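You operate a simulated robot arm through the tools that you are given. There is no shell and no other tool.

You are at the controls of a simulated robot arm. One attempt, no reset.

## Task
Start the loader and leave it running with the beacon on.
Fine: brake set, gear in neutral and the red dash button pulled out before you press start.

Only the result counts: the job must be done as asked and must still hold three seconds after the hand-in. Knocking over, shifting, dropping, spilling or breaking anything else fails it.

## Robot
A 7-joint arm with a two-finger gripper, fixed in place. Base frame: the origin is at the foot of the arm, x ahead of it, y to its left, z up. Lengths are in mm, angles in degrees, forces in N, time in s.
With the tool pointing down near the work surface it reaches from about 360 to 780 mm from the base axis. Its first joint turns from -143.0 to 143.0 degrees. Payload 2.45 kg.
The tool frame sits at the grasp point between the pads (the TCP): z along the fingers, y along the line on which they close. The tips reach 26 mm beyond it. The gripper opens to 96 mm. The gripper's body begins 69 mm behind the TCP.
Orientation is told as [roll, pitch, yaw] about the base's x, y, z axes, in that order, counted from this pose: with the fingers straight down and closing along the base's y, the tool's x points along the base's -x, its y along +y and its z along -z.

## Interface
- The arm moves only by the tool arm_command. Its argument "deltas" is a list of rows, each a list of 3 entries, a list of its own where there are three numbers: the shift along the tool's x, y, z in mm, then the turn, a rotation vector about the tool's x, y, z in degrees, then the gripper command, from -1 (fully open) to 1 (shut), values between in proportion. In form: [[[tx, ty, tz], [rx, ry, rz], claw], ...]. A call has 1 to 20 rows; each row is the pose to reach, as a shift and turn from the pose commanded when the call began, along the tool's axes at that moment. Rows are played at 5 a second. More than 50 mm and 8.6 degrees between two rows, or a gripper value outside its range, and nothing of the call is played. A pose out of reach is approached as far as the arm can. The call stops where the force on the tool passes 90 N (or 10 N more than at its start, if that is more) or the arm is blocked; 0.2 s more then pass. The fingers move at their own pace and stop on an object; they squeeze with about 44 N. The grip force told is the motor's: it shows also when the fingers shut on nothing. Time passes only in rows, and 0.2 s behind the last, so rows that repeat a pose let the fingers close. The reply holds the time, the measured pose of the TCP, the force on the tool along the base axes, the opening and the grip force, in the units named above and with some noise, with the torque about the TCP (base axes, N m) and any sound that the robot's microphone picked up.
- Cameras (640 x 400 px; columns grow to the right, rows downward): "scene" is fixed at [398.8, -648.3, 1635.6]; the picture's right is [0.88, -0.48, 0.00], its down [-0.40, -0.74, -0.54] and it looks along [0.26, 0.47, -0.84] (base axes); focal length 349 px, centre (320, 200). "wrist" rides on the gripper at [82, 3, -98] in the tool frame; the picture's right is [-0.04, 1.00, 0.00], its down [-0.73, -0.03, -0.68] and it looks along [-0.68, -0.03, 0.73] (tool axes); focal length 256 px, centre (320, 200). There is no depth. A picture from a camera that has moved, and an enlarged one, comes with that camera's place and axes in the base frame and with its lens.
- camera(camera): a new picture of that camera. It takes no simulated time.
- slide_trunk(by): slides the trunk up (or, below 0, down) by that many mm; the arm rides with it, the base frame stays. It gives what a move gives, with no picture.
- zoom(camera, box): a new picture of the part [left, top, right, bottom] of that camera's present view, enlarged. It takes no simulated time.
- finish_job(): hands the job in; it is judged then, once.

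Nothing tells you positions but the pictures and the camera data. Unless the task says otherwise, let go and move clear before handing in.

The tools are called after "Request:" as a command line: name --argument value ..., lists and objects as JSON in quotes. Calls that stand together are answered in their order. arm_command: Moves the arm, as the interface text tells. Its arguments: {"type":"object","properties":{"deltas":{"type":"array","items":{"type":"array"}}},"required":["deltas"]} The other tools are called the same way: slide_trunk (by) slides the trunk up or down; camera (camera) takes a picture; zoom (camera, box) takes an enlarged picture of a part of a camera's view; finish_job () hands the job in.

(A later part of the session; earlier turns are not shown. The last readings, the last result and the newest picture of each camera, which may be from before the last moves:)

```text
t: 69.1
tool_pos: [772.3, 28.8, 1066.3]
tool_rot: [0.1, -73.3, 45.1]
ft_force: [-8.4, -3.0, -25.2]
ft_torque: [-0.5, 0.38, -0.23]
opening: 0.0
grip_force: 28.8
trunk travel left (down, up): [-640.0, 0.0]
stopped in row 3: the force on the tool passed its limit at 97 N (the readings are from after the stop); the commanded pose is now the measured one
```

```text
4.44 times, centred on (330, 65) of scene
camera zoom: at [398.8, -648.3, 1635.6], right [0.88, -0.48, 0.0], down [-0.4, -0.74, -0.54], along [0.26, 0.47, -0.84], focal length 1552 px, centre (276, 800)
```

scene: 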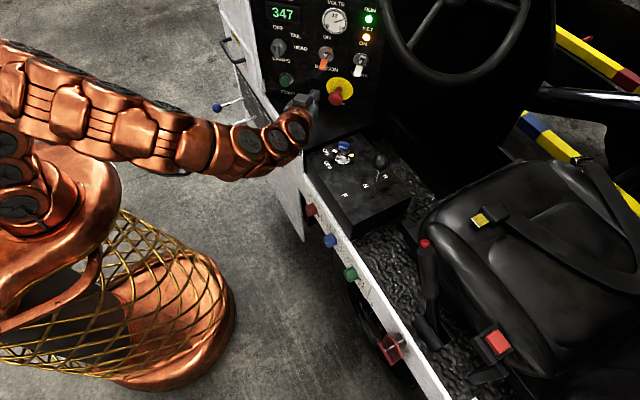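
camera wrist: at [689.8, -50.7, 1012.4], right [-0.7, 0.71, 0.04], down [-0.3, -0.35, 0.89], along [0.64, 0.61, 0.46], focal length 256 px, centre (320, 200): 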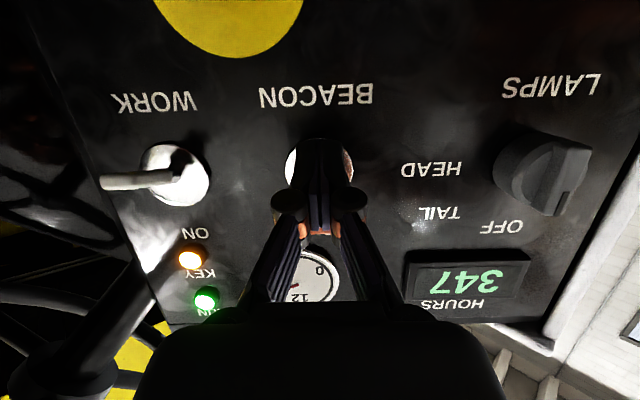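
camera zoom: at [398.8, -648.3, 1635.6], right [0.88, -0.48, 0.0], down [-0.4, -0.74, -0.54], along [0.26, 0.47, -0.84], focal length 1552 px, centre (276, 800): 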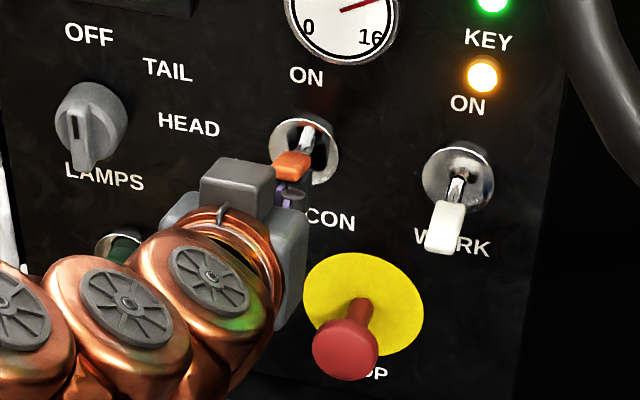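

The force hit the limit because the bat reached its upper stop. I'll drop away slightly and retreat to see whether it stays ON.

Request:
arm_command --deltas '[[[9.6, 0, 2.6], [0, 0, 0], 1], [[19, 0, 5], [0, 0, 0], 1], [[19, 0, -40], [0, 0, 0], 1], [[19, 0, -85], [0, 0, 0], 1]]'

Request:
zoom --camera "scene" --box '[240, 0, 400, 110]'

Request:
camera --camera "wrist"

Request:
camera --camera "scene"

```text
t: 70.1
tool_pos: [709.4, -30.2, 1072.3]
tool_rot: [0.0, -73.5, 45.4]
ft_force: [1.4, 1.0, -0.1]
ft_torque: [0.0, -0.07, -0.04]
opening: 0.0
grip_force: 28.5
trunk travel left (down, up): [-640.0, 0.0]
```

```text
3.64 times, centred on (320, 55) of scene
camera zoom: at [398.8, -648.3, 1635.6], right [0.88, -0.48, 0.0], down [-0.4, -0.74, -0.54], along [0.26, 0.47, -0.84], focal length 1270 px, centre (320, 727)
```

zoom: 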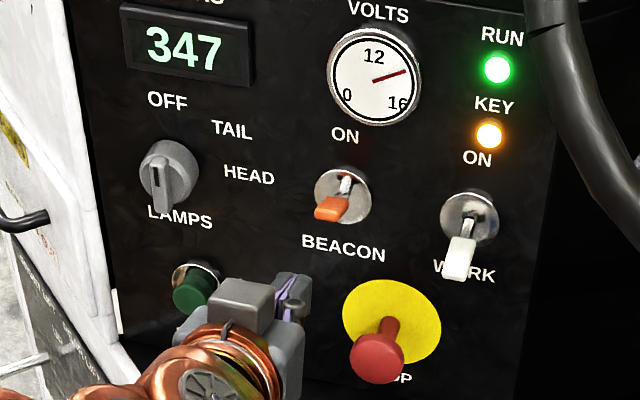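

```text
taken
camera wrist: at [624.1, -112.2, 1022.9], right [-0.7, 0.71, 0.04], down [-0.29, -0.34, 0.9], along [0.65, 0.62, 0.44], focal length 256 px, centre (320, 200)
```

wrist: 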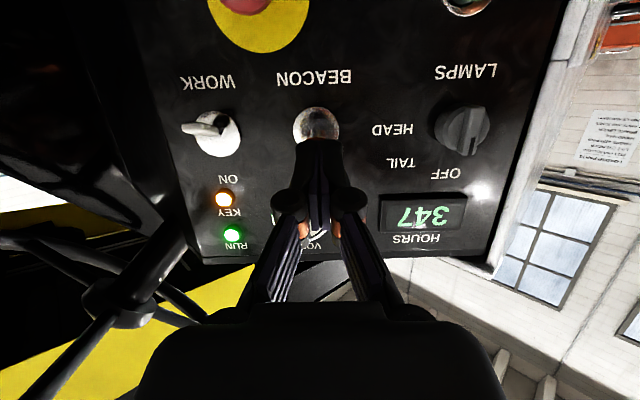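

```text
taken
```

scene: 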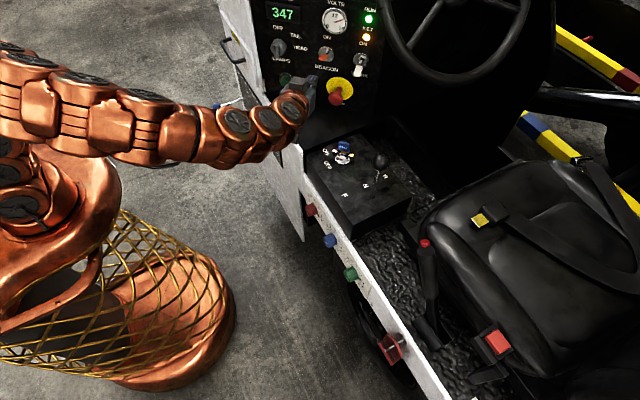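

The BEACON toggle now stays up and RUN and KEY are lit. I still need to confirm the beacon lamp itself is lit, since the fuse note suggests a blown fuse is possible. I'll back away and look around for it.

Request:
arm_command --deltas '[[[0, 0, -45], [0, 0, 0], 1], [[0, 0, -90], [0, 0, 0], 1], [[0, 0, -130], [0, 0, 0], 1]]'

Request:
camera --camera "wrist"

Request:
zoom --camera "wrist" --box '[180, 60, 400, 200]'

```text
t: 70.9
tool_pos: [622.3, -122.8, 1111.0]
tool_rot: [-0.1, -73.7, 45.5]
ft_force: [-0.2, 0.9, -0.4]
ft_torque: [-0.01, 0.02, -0.02]
opening: 0.3
grip_force: 28.5
trunk travel left (down, up): [-640.0, 0.0]
```

```text
taken
camera wrist: at [538.1, -204.8, 1061.5], right [-0.7, 0.71, 0.04], down [-0.29, -0.34, 0.89], along [0.65, 0.62, 0.44], focal length 256 px, centre (320, 200)
```

wrist: 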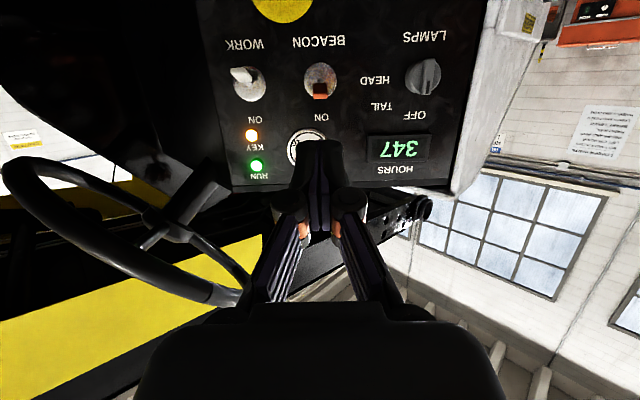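

```text
2.86 times, centred on (290, 130) of wrist
camera zoom: at [538.1, -204.8, 1061.5], right [-0.7, 0.71, 0.04], down [-0.29, -0.34, 0.89], along [0.65, 0.62, 0.44], focal length 731 px, centre (406, 400)
```

zoom: 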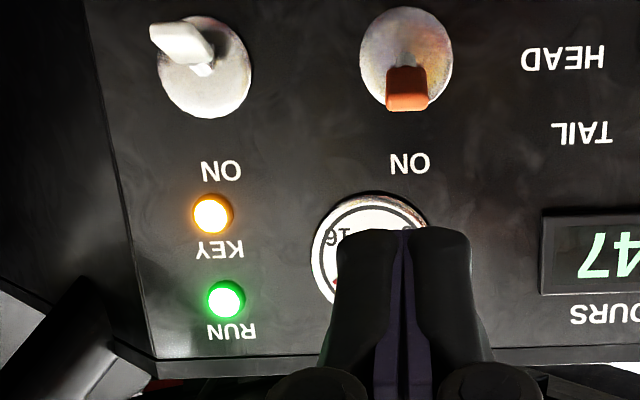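

Request:
zoom --camera "wrist" --box '[330, 170, 480, 300]'

Request:
arm_command --deltas '[[[0, 0, -5], [-7.6, 0, -2.2], 1], [[0, 0, -10], [-15.3, 0, -4.5], 1], [[0, 0, -10], [-23, 0, -6.7], 1], [[0, 0, -10], [-30.7, 0, -9], 1], [[0, 0, -10], [-38.4, 0, -11.2], 1]]'

Request:
camera --camera "wrist"

```text
3.08 times, centred on (405, 235) of wrist
camera zoom: at [538.1, -204.8, 1061.5], right [-0.7, 0.71, 0.04], down [-0.29, -0.34, 0.89], along [0.65, 0.62, 0.44], focal length 788 px, centre (58, 92)
```

zoom: 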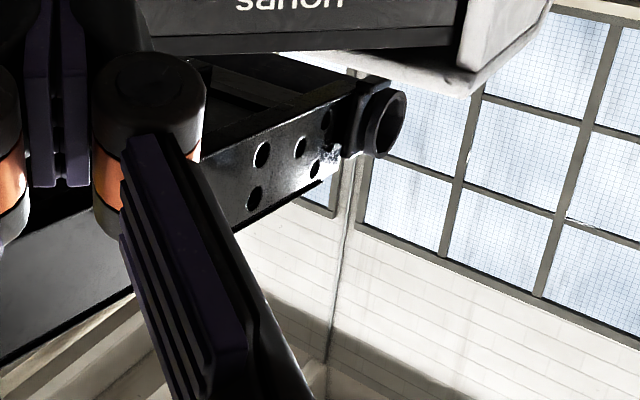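

```text
t: 72.1
tool_pos: [618.0, -130.0, 1116.7]
tool_rot: [-2.2, -75.3, 86.0]
ft_force: [-1.8, -2.7, -2.2]
ft_torque: [0.17, -0.07, -0.09]
opening: 0.1
grip_force: 28.4
trunk travel left (down, up): [-640.0, 0.0]
```

```text
taken
camera wrist: at [603.2, -245.9, 1063.5], right [-0.99, 0.11, 0.03], down [-0.03, -0.47, 0.88], along [0.11, 0.87, 0.47], focal length 256 px, centre (320, 200)
```

wrist: 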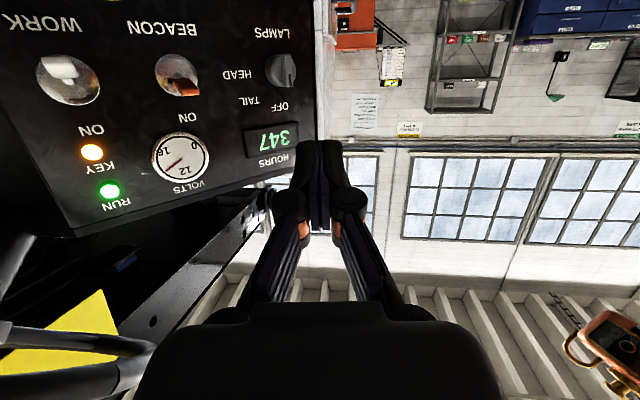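

Everything on the dash is right, but the beacon lamp isn't in view toward the front. I'll pan toward the rear of the machine to look for it.

Request:
arm_command --deltas '[[[0, 0, 0], [7.7, 0, 2], 1], [[0, 0, 0], [15.4, 0, 4], 1], [[0, 0, 0], [23.2, 0, 6.1], 1], [[0, 0, 0], [30.9, 0, 8.1], 1], [[0, 0, 0], [38.7, 0, 10.2], 1], [[0, 0, 0], [46.4, 0, 12.2], 1], [[0, 0, 0], [54.1, 0, 14.2], 1], [[0, 0, 0], [61.9, 0, 16.3], 1], [[0, 0, 0], [69.6, 0, 18.3], 1], [[0, 0, 0], [77.3, 0, 20.3], 1], [[0, 0, 0], [85.1, 0, 22.4], 1], [[0, 0, 0], [92.8, 0, 24.4], 1]]'

Request:
camera --camera "wrist"

```text
t: 74.7
tool_pos: [655.0, -268.1, 1169.0]
tool_rot: [0.8, -73.5, 0.4]
ft_force: [-0.3, -0.6, 0.2]
ft_torque: [-0.01, 0.01, 0.06]
opening: 0.0
grip_force: 28.3
out of reach, approached as far as the arm can: row 9, 10, 11, 12
trunk travel left (down, up): [-640.0, 0.0]
```

```text
taken
camera wrist: at [537.0, -267.7, 1119.2], right [-0.01, 1.0, 0.04], down [-0.44, -0.04, 0.9], along [0.9, -0.01, 0.44], focal length 256 px, centre (320, 200)
```

wrist: 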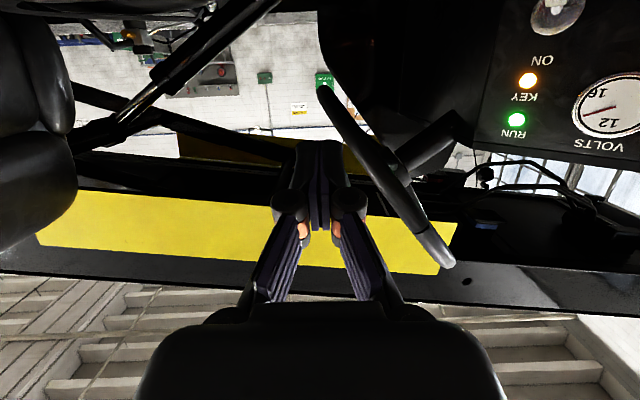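

Request:
zoom --camera "wrist" --box '[40, 0, 280, 110]'

Request:
zoom --camera "wrist" --box '[420, 120, 640, 260]'

```text
2.67 times, centred on (160, 55) of wrist
camera zoom: at [537.0, -267.7, 1119.2], right [-0.01, 1.0, 0.04], down [-0.44, -0.04, 0.9], along [0.9, -0.01, 0.44], focal length 683 px, centre (747, 587)
```

zoom: 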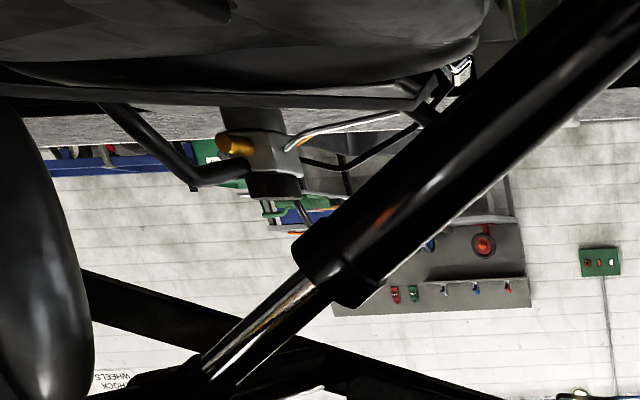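

```text
2.86 times, centred on (530, 190) of wrist
camera zoom: at [537.0, -267.7, 1119.2], right [-0.01, 1.0, 0.04], down [-0.44, -0.04, 0.9], along [0.9, -0.01, 0.44], focal length 731 px, centre (-280, 229)
```

zoom: 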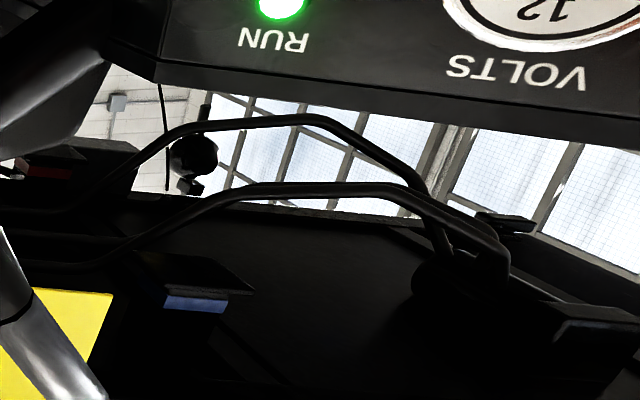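

Request:
arm_command --deltas '[[[4, -9, -29], [6.8, 0, 2], 1], [[8, -18, -59], [13.7, 0, 4.1], 1], [[12, -27, -88], [20.5, 0, 6.1], 1], [[16, -35, -117], [27.4, 0, 8.1], 1], [[20, -44, -147], [34.2, 0, 10.1], 1], [[24, -53, -176], [41, 0, 12.2], 1], [[28.5, -62, -205], [47.9, 0, 14.2], 1]]'

Request:
camera --camera "wrist"

Request:
camera --camera "scene"

```text
t: 76.3
tool_pos: [483.0, -347.8, 1203.8]
tool_rot: [26.8, -67.5, -74.3]
ft_force: [-2.8, -5.3, 5.3]
ft_torque: [0.38, 0.28, 0.37]
opening: 0.0
grip_force: 28.7
out of reach, approached as far as the arm can: row 1, 5, 6, 7
trunk travel left (down, up): [-640.0, 0.0]
```

```text
taken
camera wrist: at [411.9, -250.9, 1163.5], right [0.75, 0.63, 0.21], down [-0.39, 0.17, 0.9], along [0.53, -0.76, 0.37], focal length 256 px, centre (320, 200)
```

wrist: 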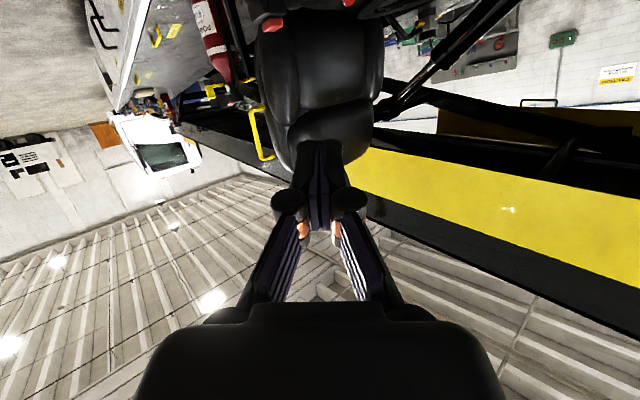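

```text
taken
```

scene: 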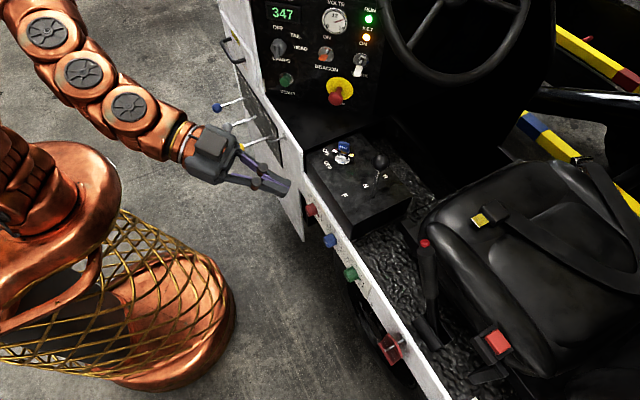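

Request:
zoom --camera "wrist" --box '[70, 0, 290, 190]'

Request:
zoom --camera "wrist" --box '[380, 0, 640, 220]'

```text
2.11 times, centred on (180, 95) of wrist
camera zoom: at [411.9, -250.9, 1163.5], right [0.75, 0.63, 0.21], down [-0.39, 0.17, 0.9], along [0.53, -0.76, 0.37], focal length 539 px, centre (615, 421)
```

zoom: 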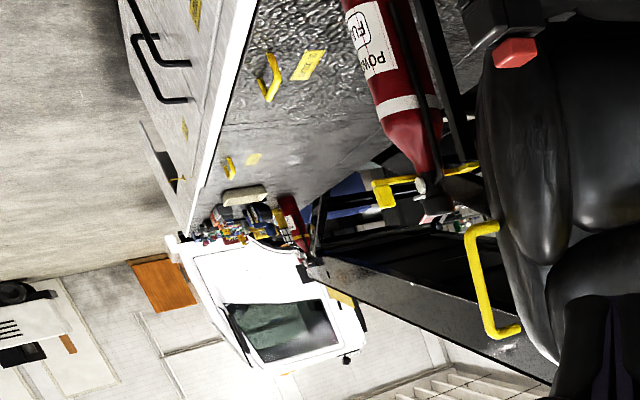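

```text
1.82 times, centred on (510, 110) of wrist
camera zoom: at [411.9, -250.9, 1163.5], right [0.75, 0.63, 0.21], down [-0.39, 0.17, 0.9], along [0.53, -0.76, 0.37], focal length 465 px, centre (-26, 364)
```

zoom: 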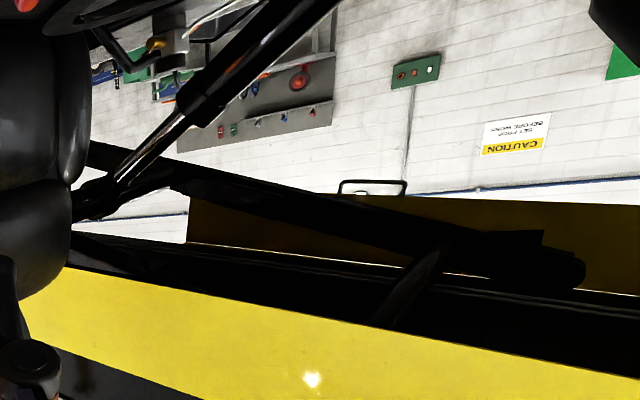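

No beacon dome is visible to the rear. Earlier I saw a dark round object on a stalk beyond the hood, so I'll turn back and aim the camera forward and over the dash to look at it.

Request:
arm_command --deltas '[[[2.9, 17.4, -8.6], [-6.2, 1.36, -3.75], 1], [[5.8, 34.7, -17.2], [-12.4, 2.7, -7.5], 1], [[8.6, 52.1, -25.8], [-18.6, 4.1, -11.2], 1], [[11.5, 69.4, -34.4], [-24.8, 5.5, -15], 1], [[14.4, 86.8, -43], [-31, 6.8, -18.7], 1], [[17.3, 104.1, -51.7], [-37.2, 8.2, -22.5], 1], [[20.2, 121.5, -60.3], [-43.4, 9.5, -26.2], 1], [[23.1, 138.8, -68.9], [-49.6, 10.9, -30], 1], [[25.9, 156.2, -77.5], [-55.8, 12.3, -33.7], 1], [[28.8, 173.5, -86.1], [-62, 13.6, -37.5], 1], [[31.7, 190.9, -94.7], [-68.2, 15, -41.2], 1]]'

Request:
camera --camera "wrist"

```text
t: 78.7
tool_pos: [553.4, -158.5, 1216.2]
tool_rot: [-8.6, -50.8, 37.6]
ft_force: [-0.2, 0.6, -0.2]
ft_torque: [0.0, 0.03, -0.01]
opening: 0.0
grip_force: 28.7
out of reach, approached as far as the arm can: row 1
trunk travel left (down, up): [-640.0, 0.0]
```

```text
taken
camera wrist: at [442.7, -221.9, 1215.1], right [-0.49, 0.87, -0.06], down [-0.09, 0.02, 1.0], along [0.87, 0.49, 0.07], focal length 256 px, centre (320, 200)
```

wrist: 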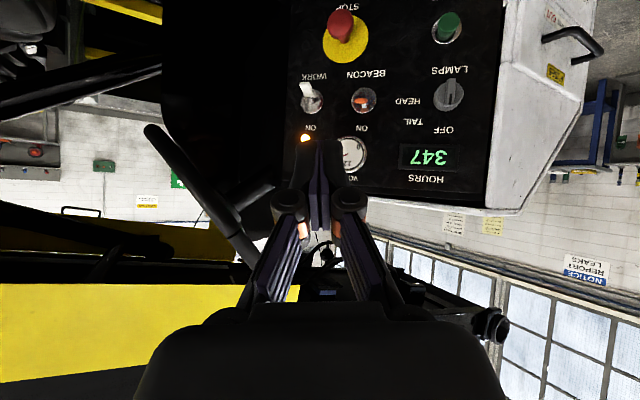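

Request:
zoom --camera "wrist" --box '[220, 200, 420, 325]'

Request:
zoom --camera "wrist" --box '[400, 220, 560, 400]'

Request:
zoom --camera "wrist" --box '[540, 60, 640, 200]'

```text
3.20 times, centred on (320, 262) of wrist
camera zoom: at [442.7, -221.9, 1215.1], right [-0.49, 0.87, -0.06], down [-0.09, 0.02, 1.0], along [0.87, 0.49, 0.07], focal length 819 px, centre (320, 0)
```

zoom: 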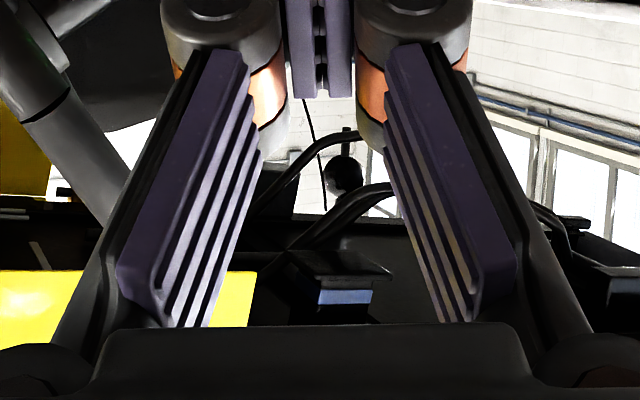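

```text
2.22 times, centred on (480, 310) of wrist
camera zoom: at [442.7, -221.9, 1215.1], right [-0.49, 0.87, -0.06], down [-0.09, 0.02, 1.0], along [0.87, 0.49, 0.07], focal length 569 px, centre (-36, -44)
```

zoom: 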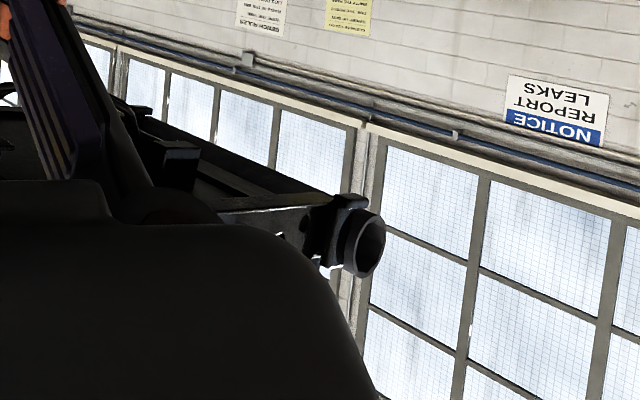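

```text
2.86 times, centred on (590, 130) of wrist
camera zoom: at [442.7, -221.9, 1215.1], right [-0.49, 0.87, -0.06], down [-0.09, 0.02, 1.0], along [0.87, 0.49, 0.07], focal length 731 px, centre (-451, 400)
```

zoom: 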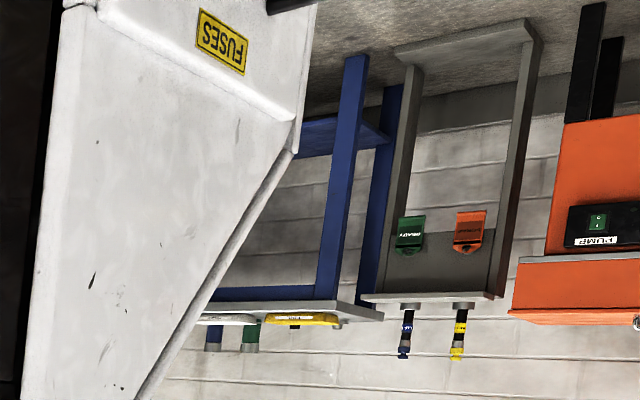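

The dark globe isn't clearly a beacon. I'll make another sweep of the rear deck with the fingers open for a clearer view.

Request:
arm_command --deltas '[[[11.5, -17.8, -13.5], [5.2, 1.1, 5.6], -1], [[23, -35.6, -27], [10.4, 2.2, 11.1], -1], [[34.6, -53.4, -40.4], [15.5, 3.3, 16.7], -1], [[46.1, -71.1, -53.9], [20.7, 4.3, 22.3], -1], [[57.6, -88.9, -67.3], [25.9, 5.4, 27.8], -1], [[69.2, -106.7, -80.8], [31.1, 6.5, 33.4], -1], [[80.7, -124.5, -94.3], [36.2, 7.6, 39], -1], [[92.2, -142.3, -107.7], [41.4, 8.7, 44.5], -1], [[103.7, -160, -121.2], [46.6, 9.8, 50.1], -1], [[115.3, -177.8, -134.7], [51.8, 10.8, 55.7], -1], [[126.8, -195.6, -148.1], [56.9, 11.9, 61.2], -1], [[138.3, -213.4, -161.6], [62.1, 13, 66.8], -1]]'

Request:
camera --camera "wrist"

```text
t: 81.3
tool_pos: [479.6, -450.6, 1230.2]
tool_rot: [-0.1, -40.0, -60.2]
ft_force: [-0.3, -0.9, 0.3]
ft_torque: [-0.01, -0.04, -0.02]
opening: 95.9
grip_force: 0.0
trunk travel left (down, up): [-640.0, 0.0]
```

```text
taken
camera wrist: at [418.8, -339.9, 1253.9], right [0.88, 0.47, 0.02], down [0.04, -0.12, 0.99], along [0.47, -0.87, -0.13], focal length 256 px, centre (320, 200)
```

wrist: 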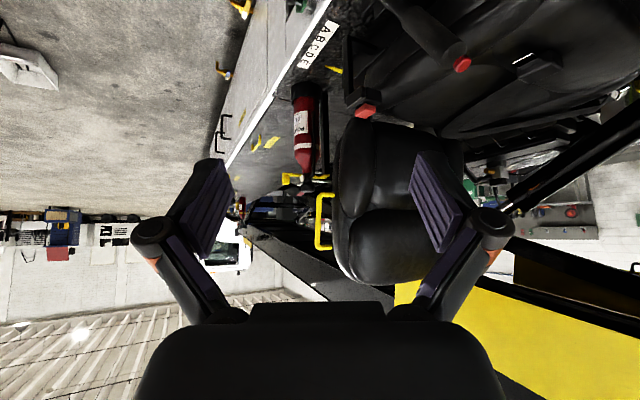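

Request:
zoom --camera "wrist" --box '[200, 20, 420, 160]'

Request:
zoom --camera "wrist" --box '[220, 150, 420, 290]'

Request:
zoom --camera "wrist" --box '[440, 60, 640, 260]'

```text
2.86 times, centred on (310, 90) of wrist
camera zoom: at [418.8, -339.9, 1253.9], right [0.88, 0.47, 0.02], down [0.04, -0.12, 0.99], along [0.47, -0.87, -0.13], focal length 731 px, centre (349, 514)
```

zoom: 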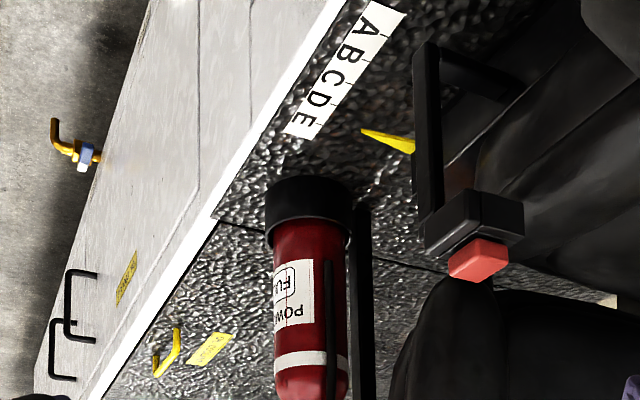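

```text
2.86 times, centred on (320, 220) of wrist
camera zoom: at [418.8, -339.9, 1253.9], right [0.88, 0.47, 0.02], down [0.04, -0.12, 0.99], along [0.47, -0.87, -0.13], focal length 731 px, centre (320, 143)
```

zoom: 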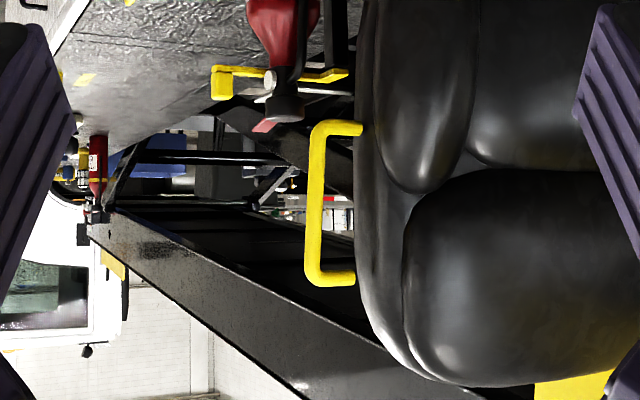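

```text
2.00 times, centred on (540, 160) of wrist
camera zoom: at [418.8, -339.9, 1253.9], right [0.88, 0.47, 0.02], down [0.04, -0.12, 0.99], along [0.47, -0.87, -0.13], focal length 512 px, centre (-120, 280)
```

zoom: 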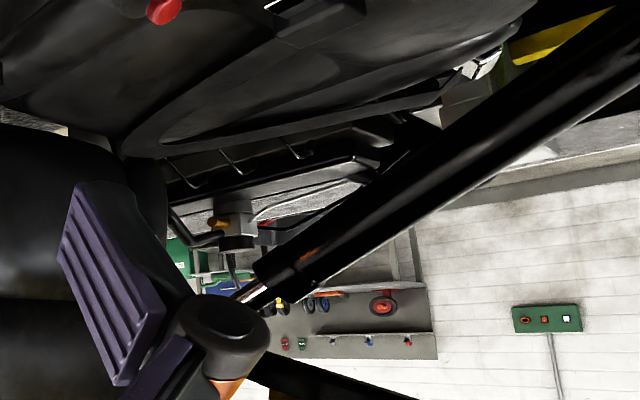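

No beacon dome at the rear either. The round object beyond the conveyor triangulates to about (2050, 770, 1740), possibly on the machine's far side. I'll aim the open gripper's camera at it and zoom.

Request:
arm_command --deltas '[[[9.5, 16, -13], [-5.6, -1.2, -4.7], -1], [[19, 32.1, -26], [-11.2, -2.4, -9.4], -1], [[28.5, 48.1, -39], [-16.7, -3.5, -14], -1], [[38, 64.2, -52], [-22.3, -4.7, -18.7], -1], [[47.5, 80.2, -65], [-27.9, -5.9, -23.4], -1], [[57, 96.3, -78], [-33.5, -7.1, -28.1], -1], [[66.5, 112.3, -91], [-39, -8.2, -32.7], -1], [[76, 128.4, -104], [-44.6, -9.4, -37.4], -1], [[85.5, 144.4, -117], [-50.2, -10.6, -42.1], -1], [[95, 160.5, -130], [-55.8, -11.8, -46.8], -1], [[104.5, 176.5, -143], [-61.3, -12.9, -51.4], -1], [[114, 192.6, -156], [-66.9, -14.1, -56.1], -1], [[123.5, 208.6, -168.9], [-72.5, -15.3, -60.8], -1]]'

Request:
camera --camera "wrist"

Request:
zoom --camera "wrist" --box '[260, 140, 380, 240]'

```text
t: 84.1
tool_pos: [556.9, -167.1, 1277.5]
tool_rot: [-0.1, -59.9, 34.4]
ft_force: [-0.7, -0.4, 0.5]
ft_torque: [-0.03, 0.01, 0.0]
opening: 96.1
grip_force: 0.0
trunk travel left (down, up): [-640.0, 0.0]
```

```text
taken
camera wrist: at [451.3, -235.9, 1257.6], right [-0.54, 0.84, 0.03], down [-0.17, -0.15, 0.97], along [0.82, 0.53, 0.22], focal length 256 px, centre (320, 200)
```

wrist: 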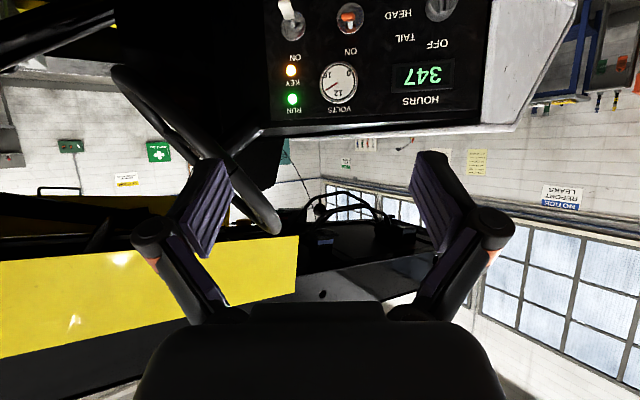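

```text
4.00 times, centred on (320, 190) of wrist
camera zoom: at [451.3, -235.9, 1257.6], right [-0.54, 0.84, 0.03], down [-0.17, -0.15, 0.97], along [0.82, 0.53, 0.22], focal length 1024 px, centre (320, 240)
```

zoom: 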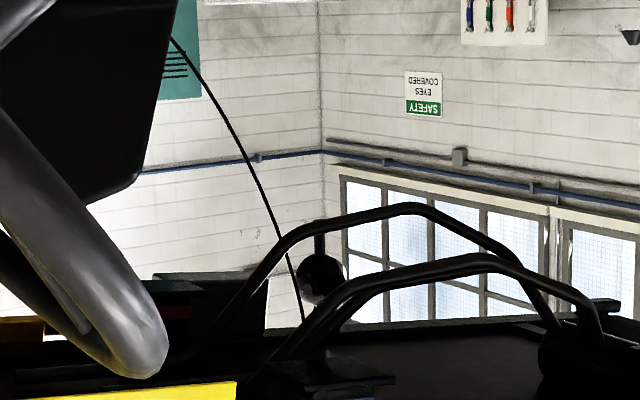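

Request:
zoom --camera "wrist" --box '[305, 190, 335, 215]'

Request:
arm_command --deltas '[[[0, 0, 0], [0, 0, 0], -1]]'

Request:
zoom --camera "wrist" --box '[305, 190, 335, 215]'

```text
16.00 times, centred on (320, 202) of wrist
camera zoom: at [451.3, -235.9, 1257.6], right [-0.54, 0.84, 0.03], down [-0.17, -0.15, 0.97], along [0.82, 0.53, 0.22], focal length 4096 px, centre (320, 160)
```

zoom: 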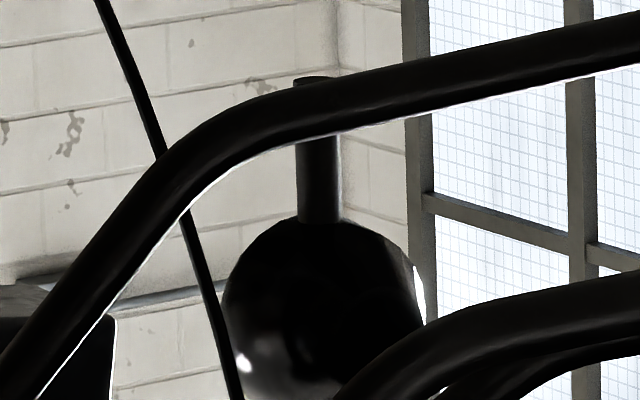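

```text
t: 84.5
tool_pos: [557.1, -167.4, 1277.5]
tool_rot: [0.0, -60.0, 34.1]
ft_force: [-0.9, 1.2, -1.1]
ft_torque: [0.0, 0.0, 0.0]
opening: 96.0
grip_force: 0.0
trunk travel left (down, up): [-640.0, 0.0]
```

```text
16.00 times, centred on (320, 202) of wrist
camera zoom: at [451.6, -236.0, 1257.7], right [-0.54, 0.84, 0.03], down [-0.17, -0.15, 0.97], along [0.82, 0.52, 0.22], focal length 4096 px, centre (320, 160)
```

zoom: 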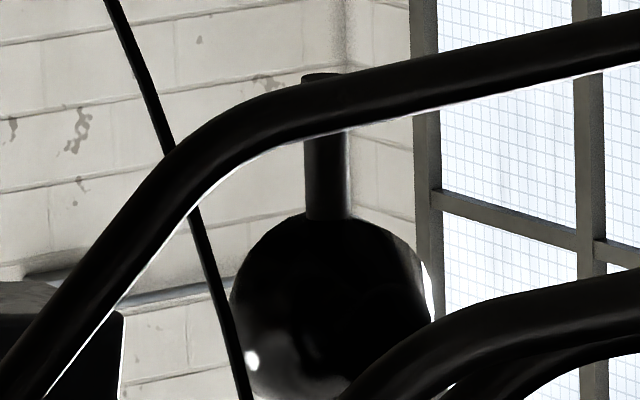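

Request:
camera --camera "scene"

Request:
zoom --camera "scene" --box '[440, 0, 640, 125]'

Request:
zoom --camera "scene" --box '[440, 275, 640, 400]'

Request:
zoom --camera "wrist" --box '[0, 0, 140, 240]'

Request:
zoom --camera "wrist" --box '[260, 180, 440, 310]'

```text
taken
```

scene: 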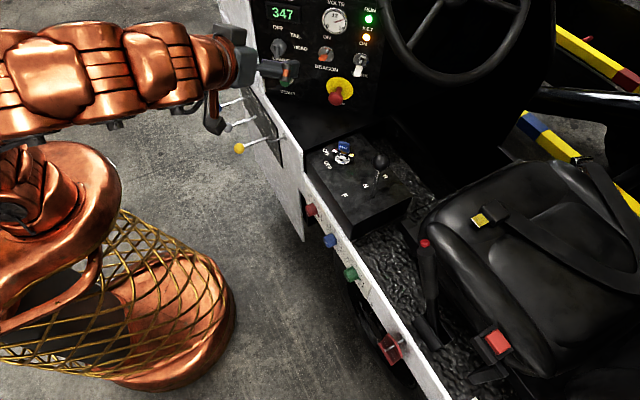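

```text
3.20 times, centred on (540, 62) of scene
camera zoom: at [398.8, -648.3, 1635.6], right [0.88, -0.48, 0.0], down [-0.4, -0.74, -0.54], along [0.26, 0.47, -0.84], focal length 1117 px, centre (-384, 640)
```

zoom: 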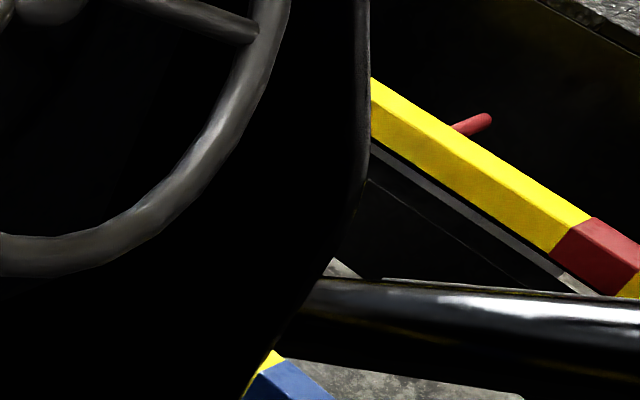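

```text
3.20 times, centred on (540, 338) of scene
camera zoom: at [398.8, -648.3, 1635.6], right [0.88, -0.48, 0.0], down [-0.4, -0.74, -0.54], along [0.26, 0.47, -0.84], focal length 1117 px, centre (-384, -240)
```

zoom: 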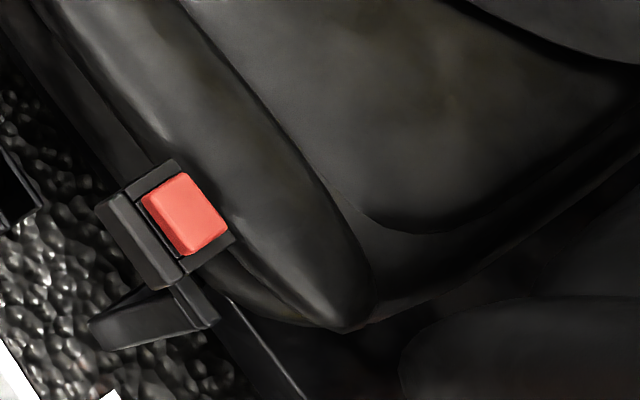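

```text
1.67 times, centred on (70, 120) of wrist
camera zoom: at [451.6, -236.0, 1257.7], right [-0.54, 0.84, 0.03], down [-0.17, -0.15, 0.97], along [0.82, 0.52, 0.22], focal length 427 px, centre (737, 333)
```

zoom: 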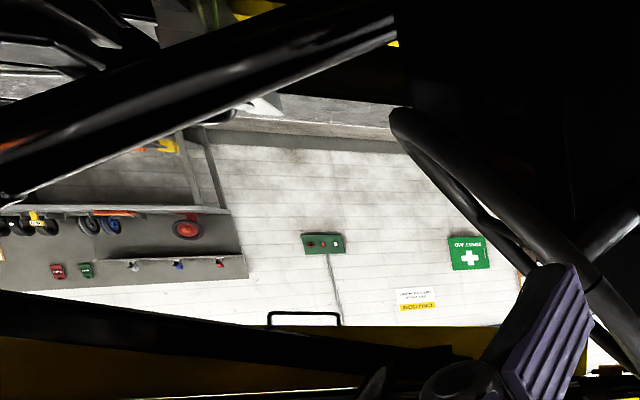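

```text
3.08 times, centred on (350, 245) of wrist
camera zoom: at [451.6, -236.0, 1257.7], right [-0.54, 0.84, 0.03], down [-0.17, -0.15, 0.97], along [0.82, 0.52, 0.22], focal length 788 px, centre (228, 62)
```

zoom: 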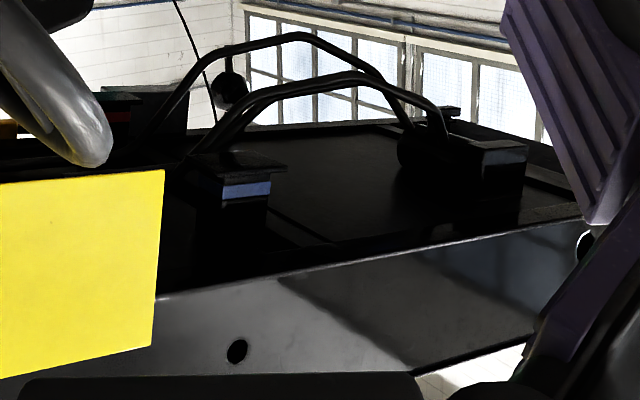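

I can't see a beacon lamp yet. I'll go higher to look over the conveyor and the hood.

Request:
arm_command --deltas '[[[-25, 33, -13], [0, 2.5, 0], -1], [[-50, 66, -27], [0, 5, 0], -1], [[-75, 99, -40], [0, 7.5, 0], -1], [[-100, 132, -54], [0, 10, 0], -1], [[-125, 165, -67], [0, 12.5, 0], -1], [[-150, 198, -81], [0, 15, 0], -1]]'

Request:
camera --camera "wrist"

```text
t: 85.9
tool_pos: [453.5, -4.0, 1449.5]
tool_rot: [0.0, -45.0, 34.1]
ft_force: [0.0, -0.2, 0.7]
ft_torque: [0.04, 0.0, -0.02]
opening: 96.3
grip_force: 0.2
trunk travel left (down, up): [-640.0, 0.0]
```

```text
taken
camera wrist: at [346.6, -73.1, 1463.1], right [-0.54, 0.84, 0.03], down [0.05, 0.0, 1.0], along [0.84, 0.54, -0.04], focal length 256 px, centre (320, 200)
```

wrist: 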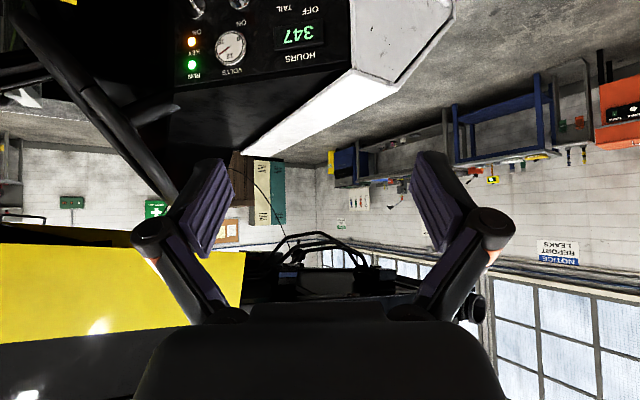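

Request:
zoom --camera "wrist" --box '[230, 150, 430, 310]'

Request:
zoom --camera "wrist" --box '[0, 0, 240, 150]'

```text
2.50 times, centred on (330, 230) of wrist
camera zoom: at [346.6, -73.1, 1463.1], right [-0.54, 0.84, 0.03], down [0.05, 0.0, 1.0], along [0.84, 0.54, -0.04], focal length 640 px, centre (295, 125)
```

zoom: 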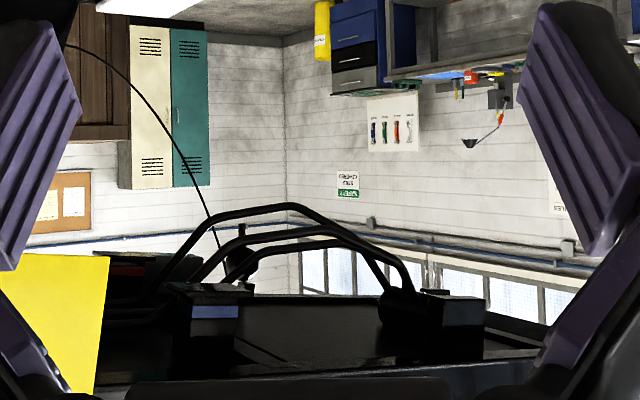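

```text
2.67 times, centred on (120, 75) of wrist
camera zoom: at [346.6, -73.1, 1463.1], right [-0.54, 0.84, 0.03], down [0.05, 0.0, 1.0], along [0.84, 0.54, -0.04], focal length 683 px, centre (853, 533)
```

zoom: 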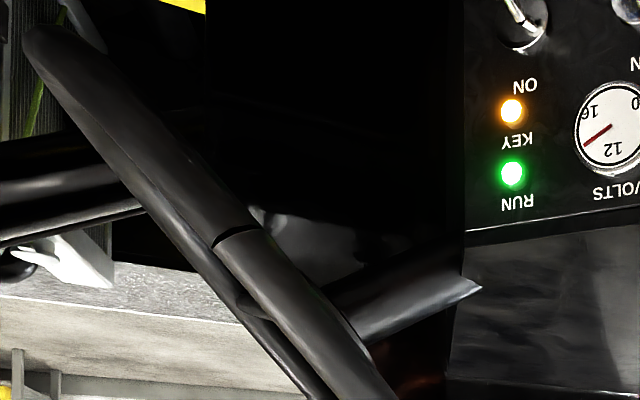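

Request:
arm_command --deltas '[[[9.7, -16.5, -9.7], [5, 0.3, 5.5], -1], [[19.5, -33.1, -19.5], [10.1, 0.5, 11], -1], [[29.2, -49.6, -29.2], [15.1, 0.8, 16.5], -1], [[39, -66.2, -39], [20.1, 1, 21.9], -1], [[48.7, -82.7, -48.7], [25.1, 1.3, 27.4], -1], [[58.5, -99.3, -58.5], [30.2, 1.5, 32.9], -1], [[68.2, -115.8, -68.2], [35.2, 1.8, 38.4], -1], [[78, -132.3, -78], [40.2, 2, 43.9], -1], [[87.7, -148.9, -87.7], [45.3, 2.3, 49.4], -1], [[97.5, -165.4, -97.5], [50.3, 2.5, 54.9], -1], [[107.2, -182, -107.2], [55.3, 2.8, 60.3], -1], [[117, -198.5, -117], [60.3, 3, 65.8], -1], [[126.7, -215, -126.7], [65.4, 3.3, 71.3], -1], [[136.5, -231.6, -136.5], [70.4, 3.5, 76.8], -1]]'

Request:
camera --camera "wrist"

```text
t: 88.9
tool_pos: [422.4, -302.8, 1448.5]
tool_rot: [0.1, -40.1, -70.3]
ft_force: [-0.6, -0.4, -0.1]
ft_torque: [0.0, -0.02, 0.02]
opening: 95.9
grip_force: 0.0
trunk travel left (down, up): [-640.0, 0.0]
```

```text
taken
camera wrist: at [382.5, -184.2, 1471.9], right [0.95, 0.31, 0.03], down [0.01, -0.13, 0.99], along [0.31, -0.94, -0.12], focal length 256 px, centre (320, 200)
```

wrist: 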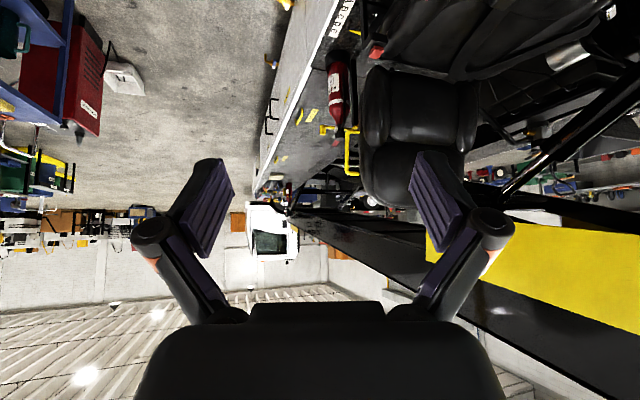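

Request:
zoom --camera "wrist" --box '[220, 60, 400, 280]'

Request:
zoom --camera "wrist" --box '[240, 150, 320, 210]'

Request:
zoom --camera "wrist" --box '[440, 60, 640, 230]'

```text
1.82 times, centred on (310, 170) of wrist
camera zoom: at [382.5, -184.2, 1471.9], right [0.95, 0.31, 0.03], down [0.01, -0.13, 0.99], along [0.31, -0.94, -0.12], focal length 465 px, centre (338, 254)
```

zoom: 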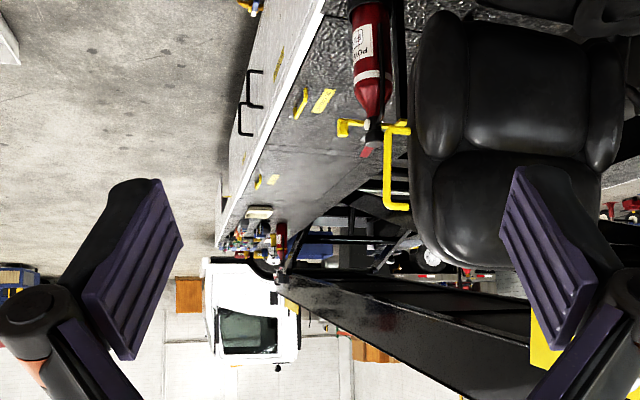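

```text
6.67 times, centred on (280, 180) of wrist
camera zoom: at [382.5, -184.2, 1471.9], right [0.95, 0.31, 0.03], down [0.01, -0.13, 0.99], along [0.31, -0.94, -0.12], focal length 1707 px, centre (587, 333)
```

zoom: 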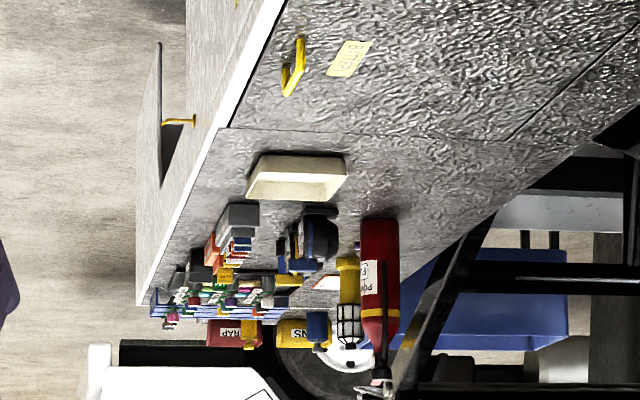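

```text
2.35 times, centred on (540, 145) of wrist
camera zoom: at [382.5, -184.2, 1471.9], right [0.95, 0.31, 0.03], down [0.01, -0.13, 0.99], along [0.31, -0.94, -0.12], focal length 602 px, centre (-198, 329)
```

zoom: 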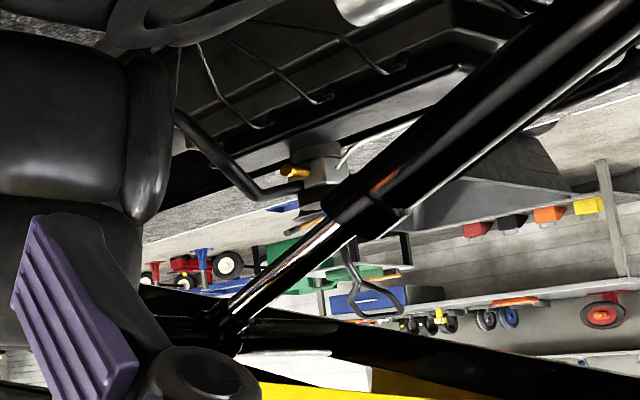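

There's a caged item with a yellow base at the rear end of the deck that could be the beacon. I'll zoom in on it several times.

Request:
zoom --camera "wrist" --box '[272, 182, 300, 208]'

Request:
arm_command --deltas '[[[0, 0, 0], [0, 0, 0], -1]]'

Request:
zoom --camera "wrist" --box '[272, 182, 300, 208]'

Request:
arm_command --deltas '[[[0, 0, 0], [0, 0, 0], -1], [[0, 0, 0], [0, 0, 0], -1]]'

Request:
zoom --camera "wrist" --box '[240, 175, 310, 215]'

```text
15.38 times, centred on (286, 195) of wrist
camera zoom: at [382.5, -184.2, 1471.9], right [0.95, 0.31, 0.03], down [0.01, -0.13, 0.99], along [0.31, -0.94, -0.12], focal length 3938 px, centre (843, 277)
```

zoom: 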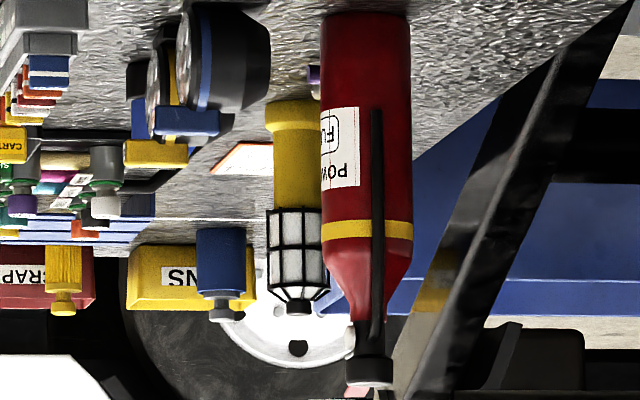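

```text
t: 89.3
tool_pos: [422.5, -303.8, 1447.7]
tool_rot: [0.2, -40.1, -70.2]
ft_force: [-0.7, 0.0, 0.6]
ft_torque: [-0.01, 0.0, 0.01]
opening: 96.1
grip_force: 0.1
trunk travel left (down, up): [-640.0, 0.0]
```

```text
15.38 times, centred on (286, 195) of wrist
camera zoom: at [382.7, -184.2, 1471.5], right [0.95, 0.31, 0.03], down [0.01, -0.13, 0.99], along [0.31, -0.94, -0.13], focal length 3938 px, centre (843, 277)
```

zoom: 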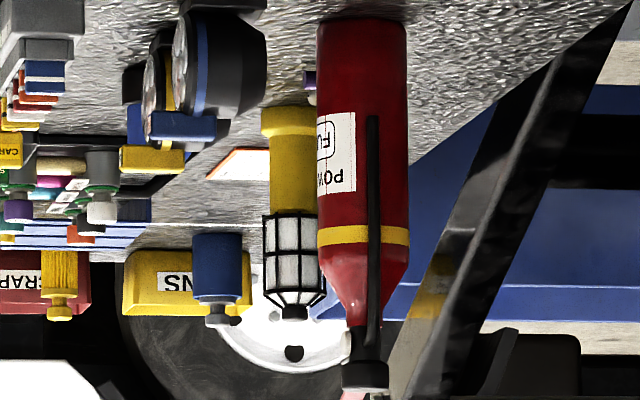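

```text
t: 89.9
tool_pos: [423.1, -303.3, 1448.0]
tool_rot: [0.1, -40.0, -70.2]
ft_force: [-0.1, -0.1, -0.7]
ft_torque: [0.01, -0.01, -0.01]
opening: 95.9
grip_force: 0.1
trunk travel left (down, up): [-640.0, 0.0]
```

```text
9.14 times, centred on (275, 195) of wrist
camera zoom: at [382.7, -184.1, 1471.4], right [0.95, 0.31, 0.03], down [0.01, -0.13, 0.99], along [0.31, -0.94, -0.13], focal length 2340 px, centre (731, 246)
```

zoom: 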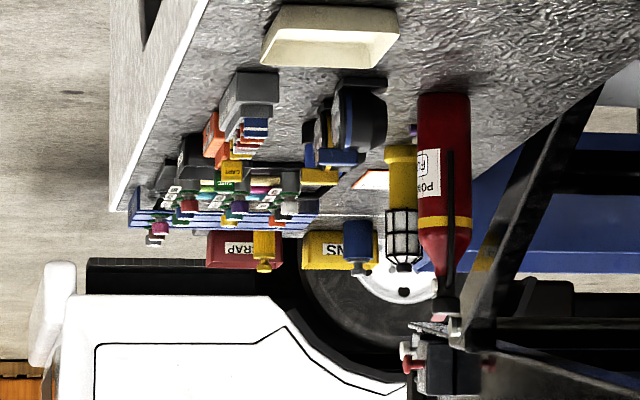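

Those are just loose tools on the deck (an inspection lamp and tapes), not a machine beacon. I'll check the hood's front and left side for the beacon too.

Request:
arm_command --deltas '[[[34.3, 12.9, -29], [-4.1, 0, -4.9], -1], [[68.6, 25.8, -58], [-8.3, 0, -9.8], -1], [[103, 38.7, -87], [-12.4, 0, -14.8], -1], [[137.3, 51.6, -115.9], [-16.5, 0, -19.7], -1], [[171.6, 64.5, -144.9], [-20.7, 0, -24.6], -1], [[205.9, 77.4, -173.9], [-24.8, 0, -29.5], -1], [[240.3, 90.4, -202.9], [-29, 0, -34.5], -1], [[274.6, 103.3, -231.9], [-33.1, 0, -39.4], -1], [[308.9, 116.2, -260.9], [-37.2, 0, -44.3], -1], [[343.2, 129.1, -289.9], [-41.4, 0, -49.2], -1], [[377.5, 142, -318.8], [-45.5, 0, -54.1], -1], [[411.9, 154.9, -347.8], [-49.6, 0, -59.1], -1], [[446.2, 167.8, -376.8], [-53.8, 0, -64], -1], [[480.5, 180.7, -405.8], [-57.9, 0, -68.9], -1]]'

Request:
camera --camera "wrist"

```text
t: 92.9
tool_pos: [382.1, 351.0, 1449.9]
tool_rot: [0.3, -40.0, 19.5]
ft_force: [-0.4, 2.2, 0.7]
ft_torque: [-0.12, -0.04, -0.08]
opening: 96.0
grip_force: 0.1
trunk travel left (down, up): [-640.0, 0.0]
```

```text
taken
camera wrist: at [263.5, 312.1, 1473.7], right [-0.31, 0.95, 0.03], down [0.13, 0.01, 0.99], along [0.94, 0.31, -0.13], focal length 256 px, centre (320, 200)
```

wrist: 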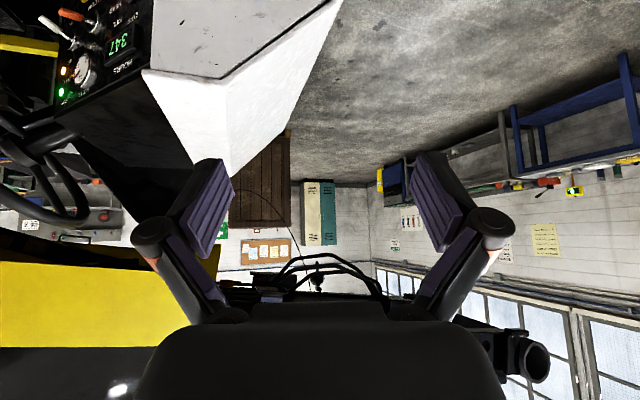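

Request:
zoom --camera "wrist" --box '[210, 230, 400, 320]'

Request:
zoom --camera "wrist" --box '[300, 262, 340, 292]'

Request:
zoom --camera "wrist" --box '[30, 0, 170, 110]'

```text
3.37 times, centred on (305, 275) of wrist
camera zoom: at [263.5, 312.1, 1473.7], right [-0.31, 0.95, 0.03], down [0.13, 0.01, 0.99], along [0.94, 0.31, -0.13], focal length 862 px, centre (370, -53)
```

zoom: 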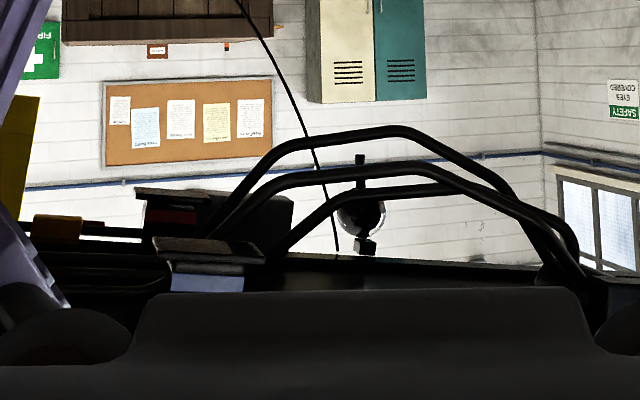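

```text
13.33 times, centred on (320, 277) of wrist
camera zoom: at [263.5, 312.1, 1473.7], right [-0.31, 0.95, 0.03], down [0.13, 0.01, 0.99], along [0.94, 0.31, -0.13], focal length 3413 px, centre (320, -827)
```

zoom: 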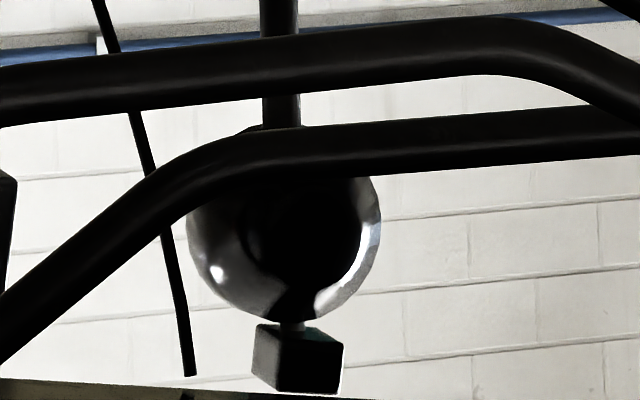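

```text
3.64 times, centred on (100, 55) of wrist
camera zoom: at [263.5, 312.1, 1473.7], right [-0.31, 0.95, 0.03], down [0.13, 0.01, 0.99], along [0.94, 0.31, -0.13], focal length 931 px, centre (1120, 727)
```

zoom: 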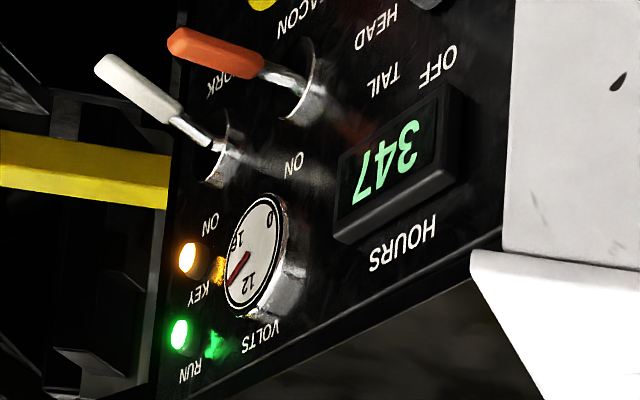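

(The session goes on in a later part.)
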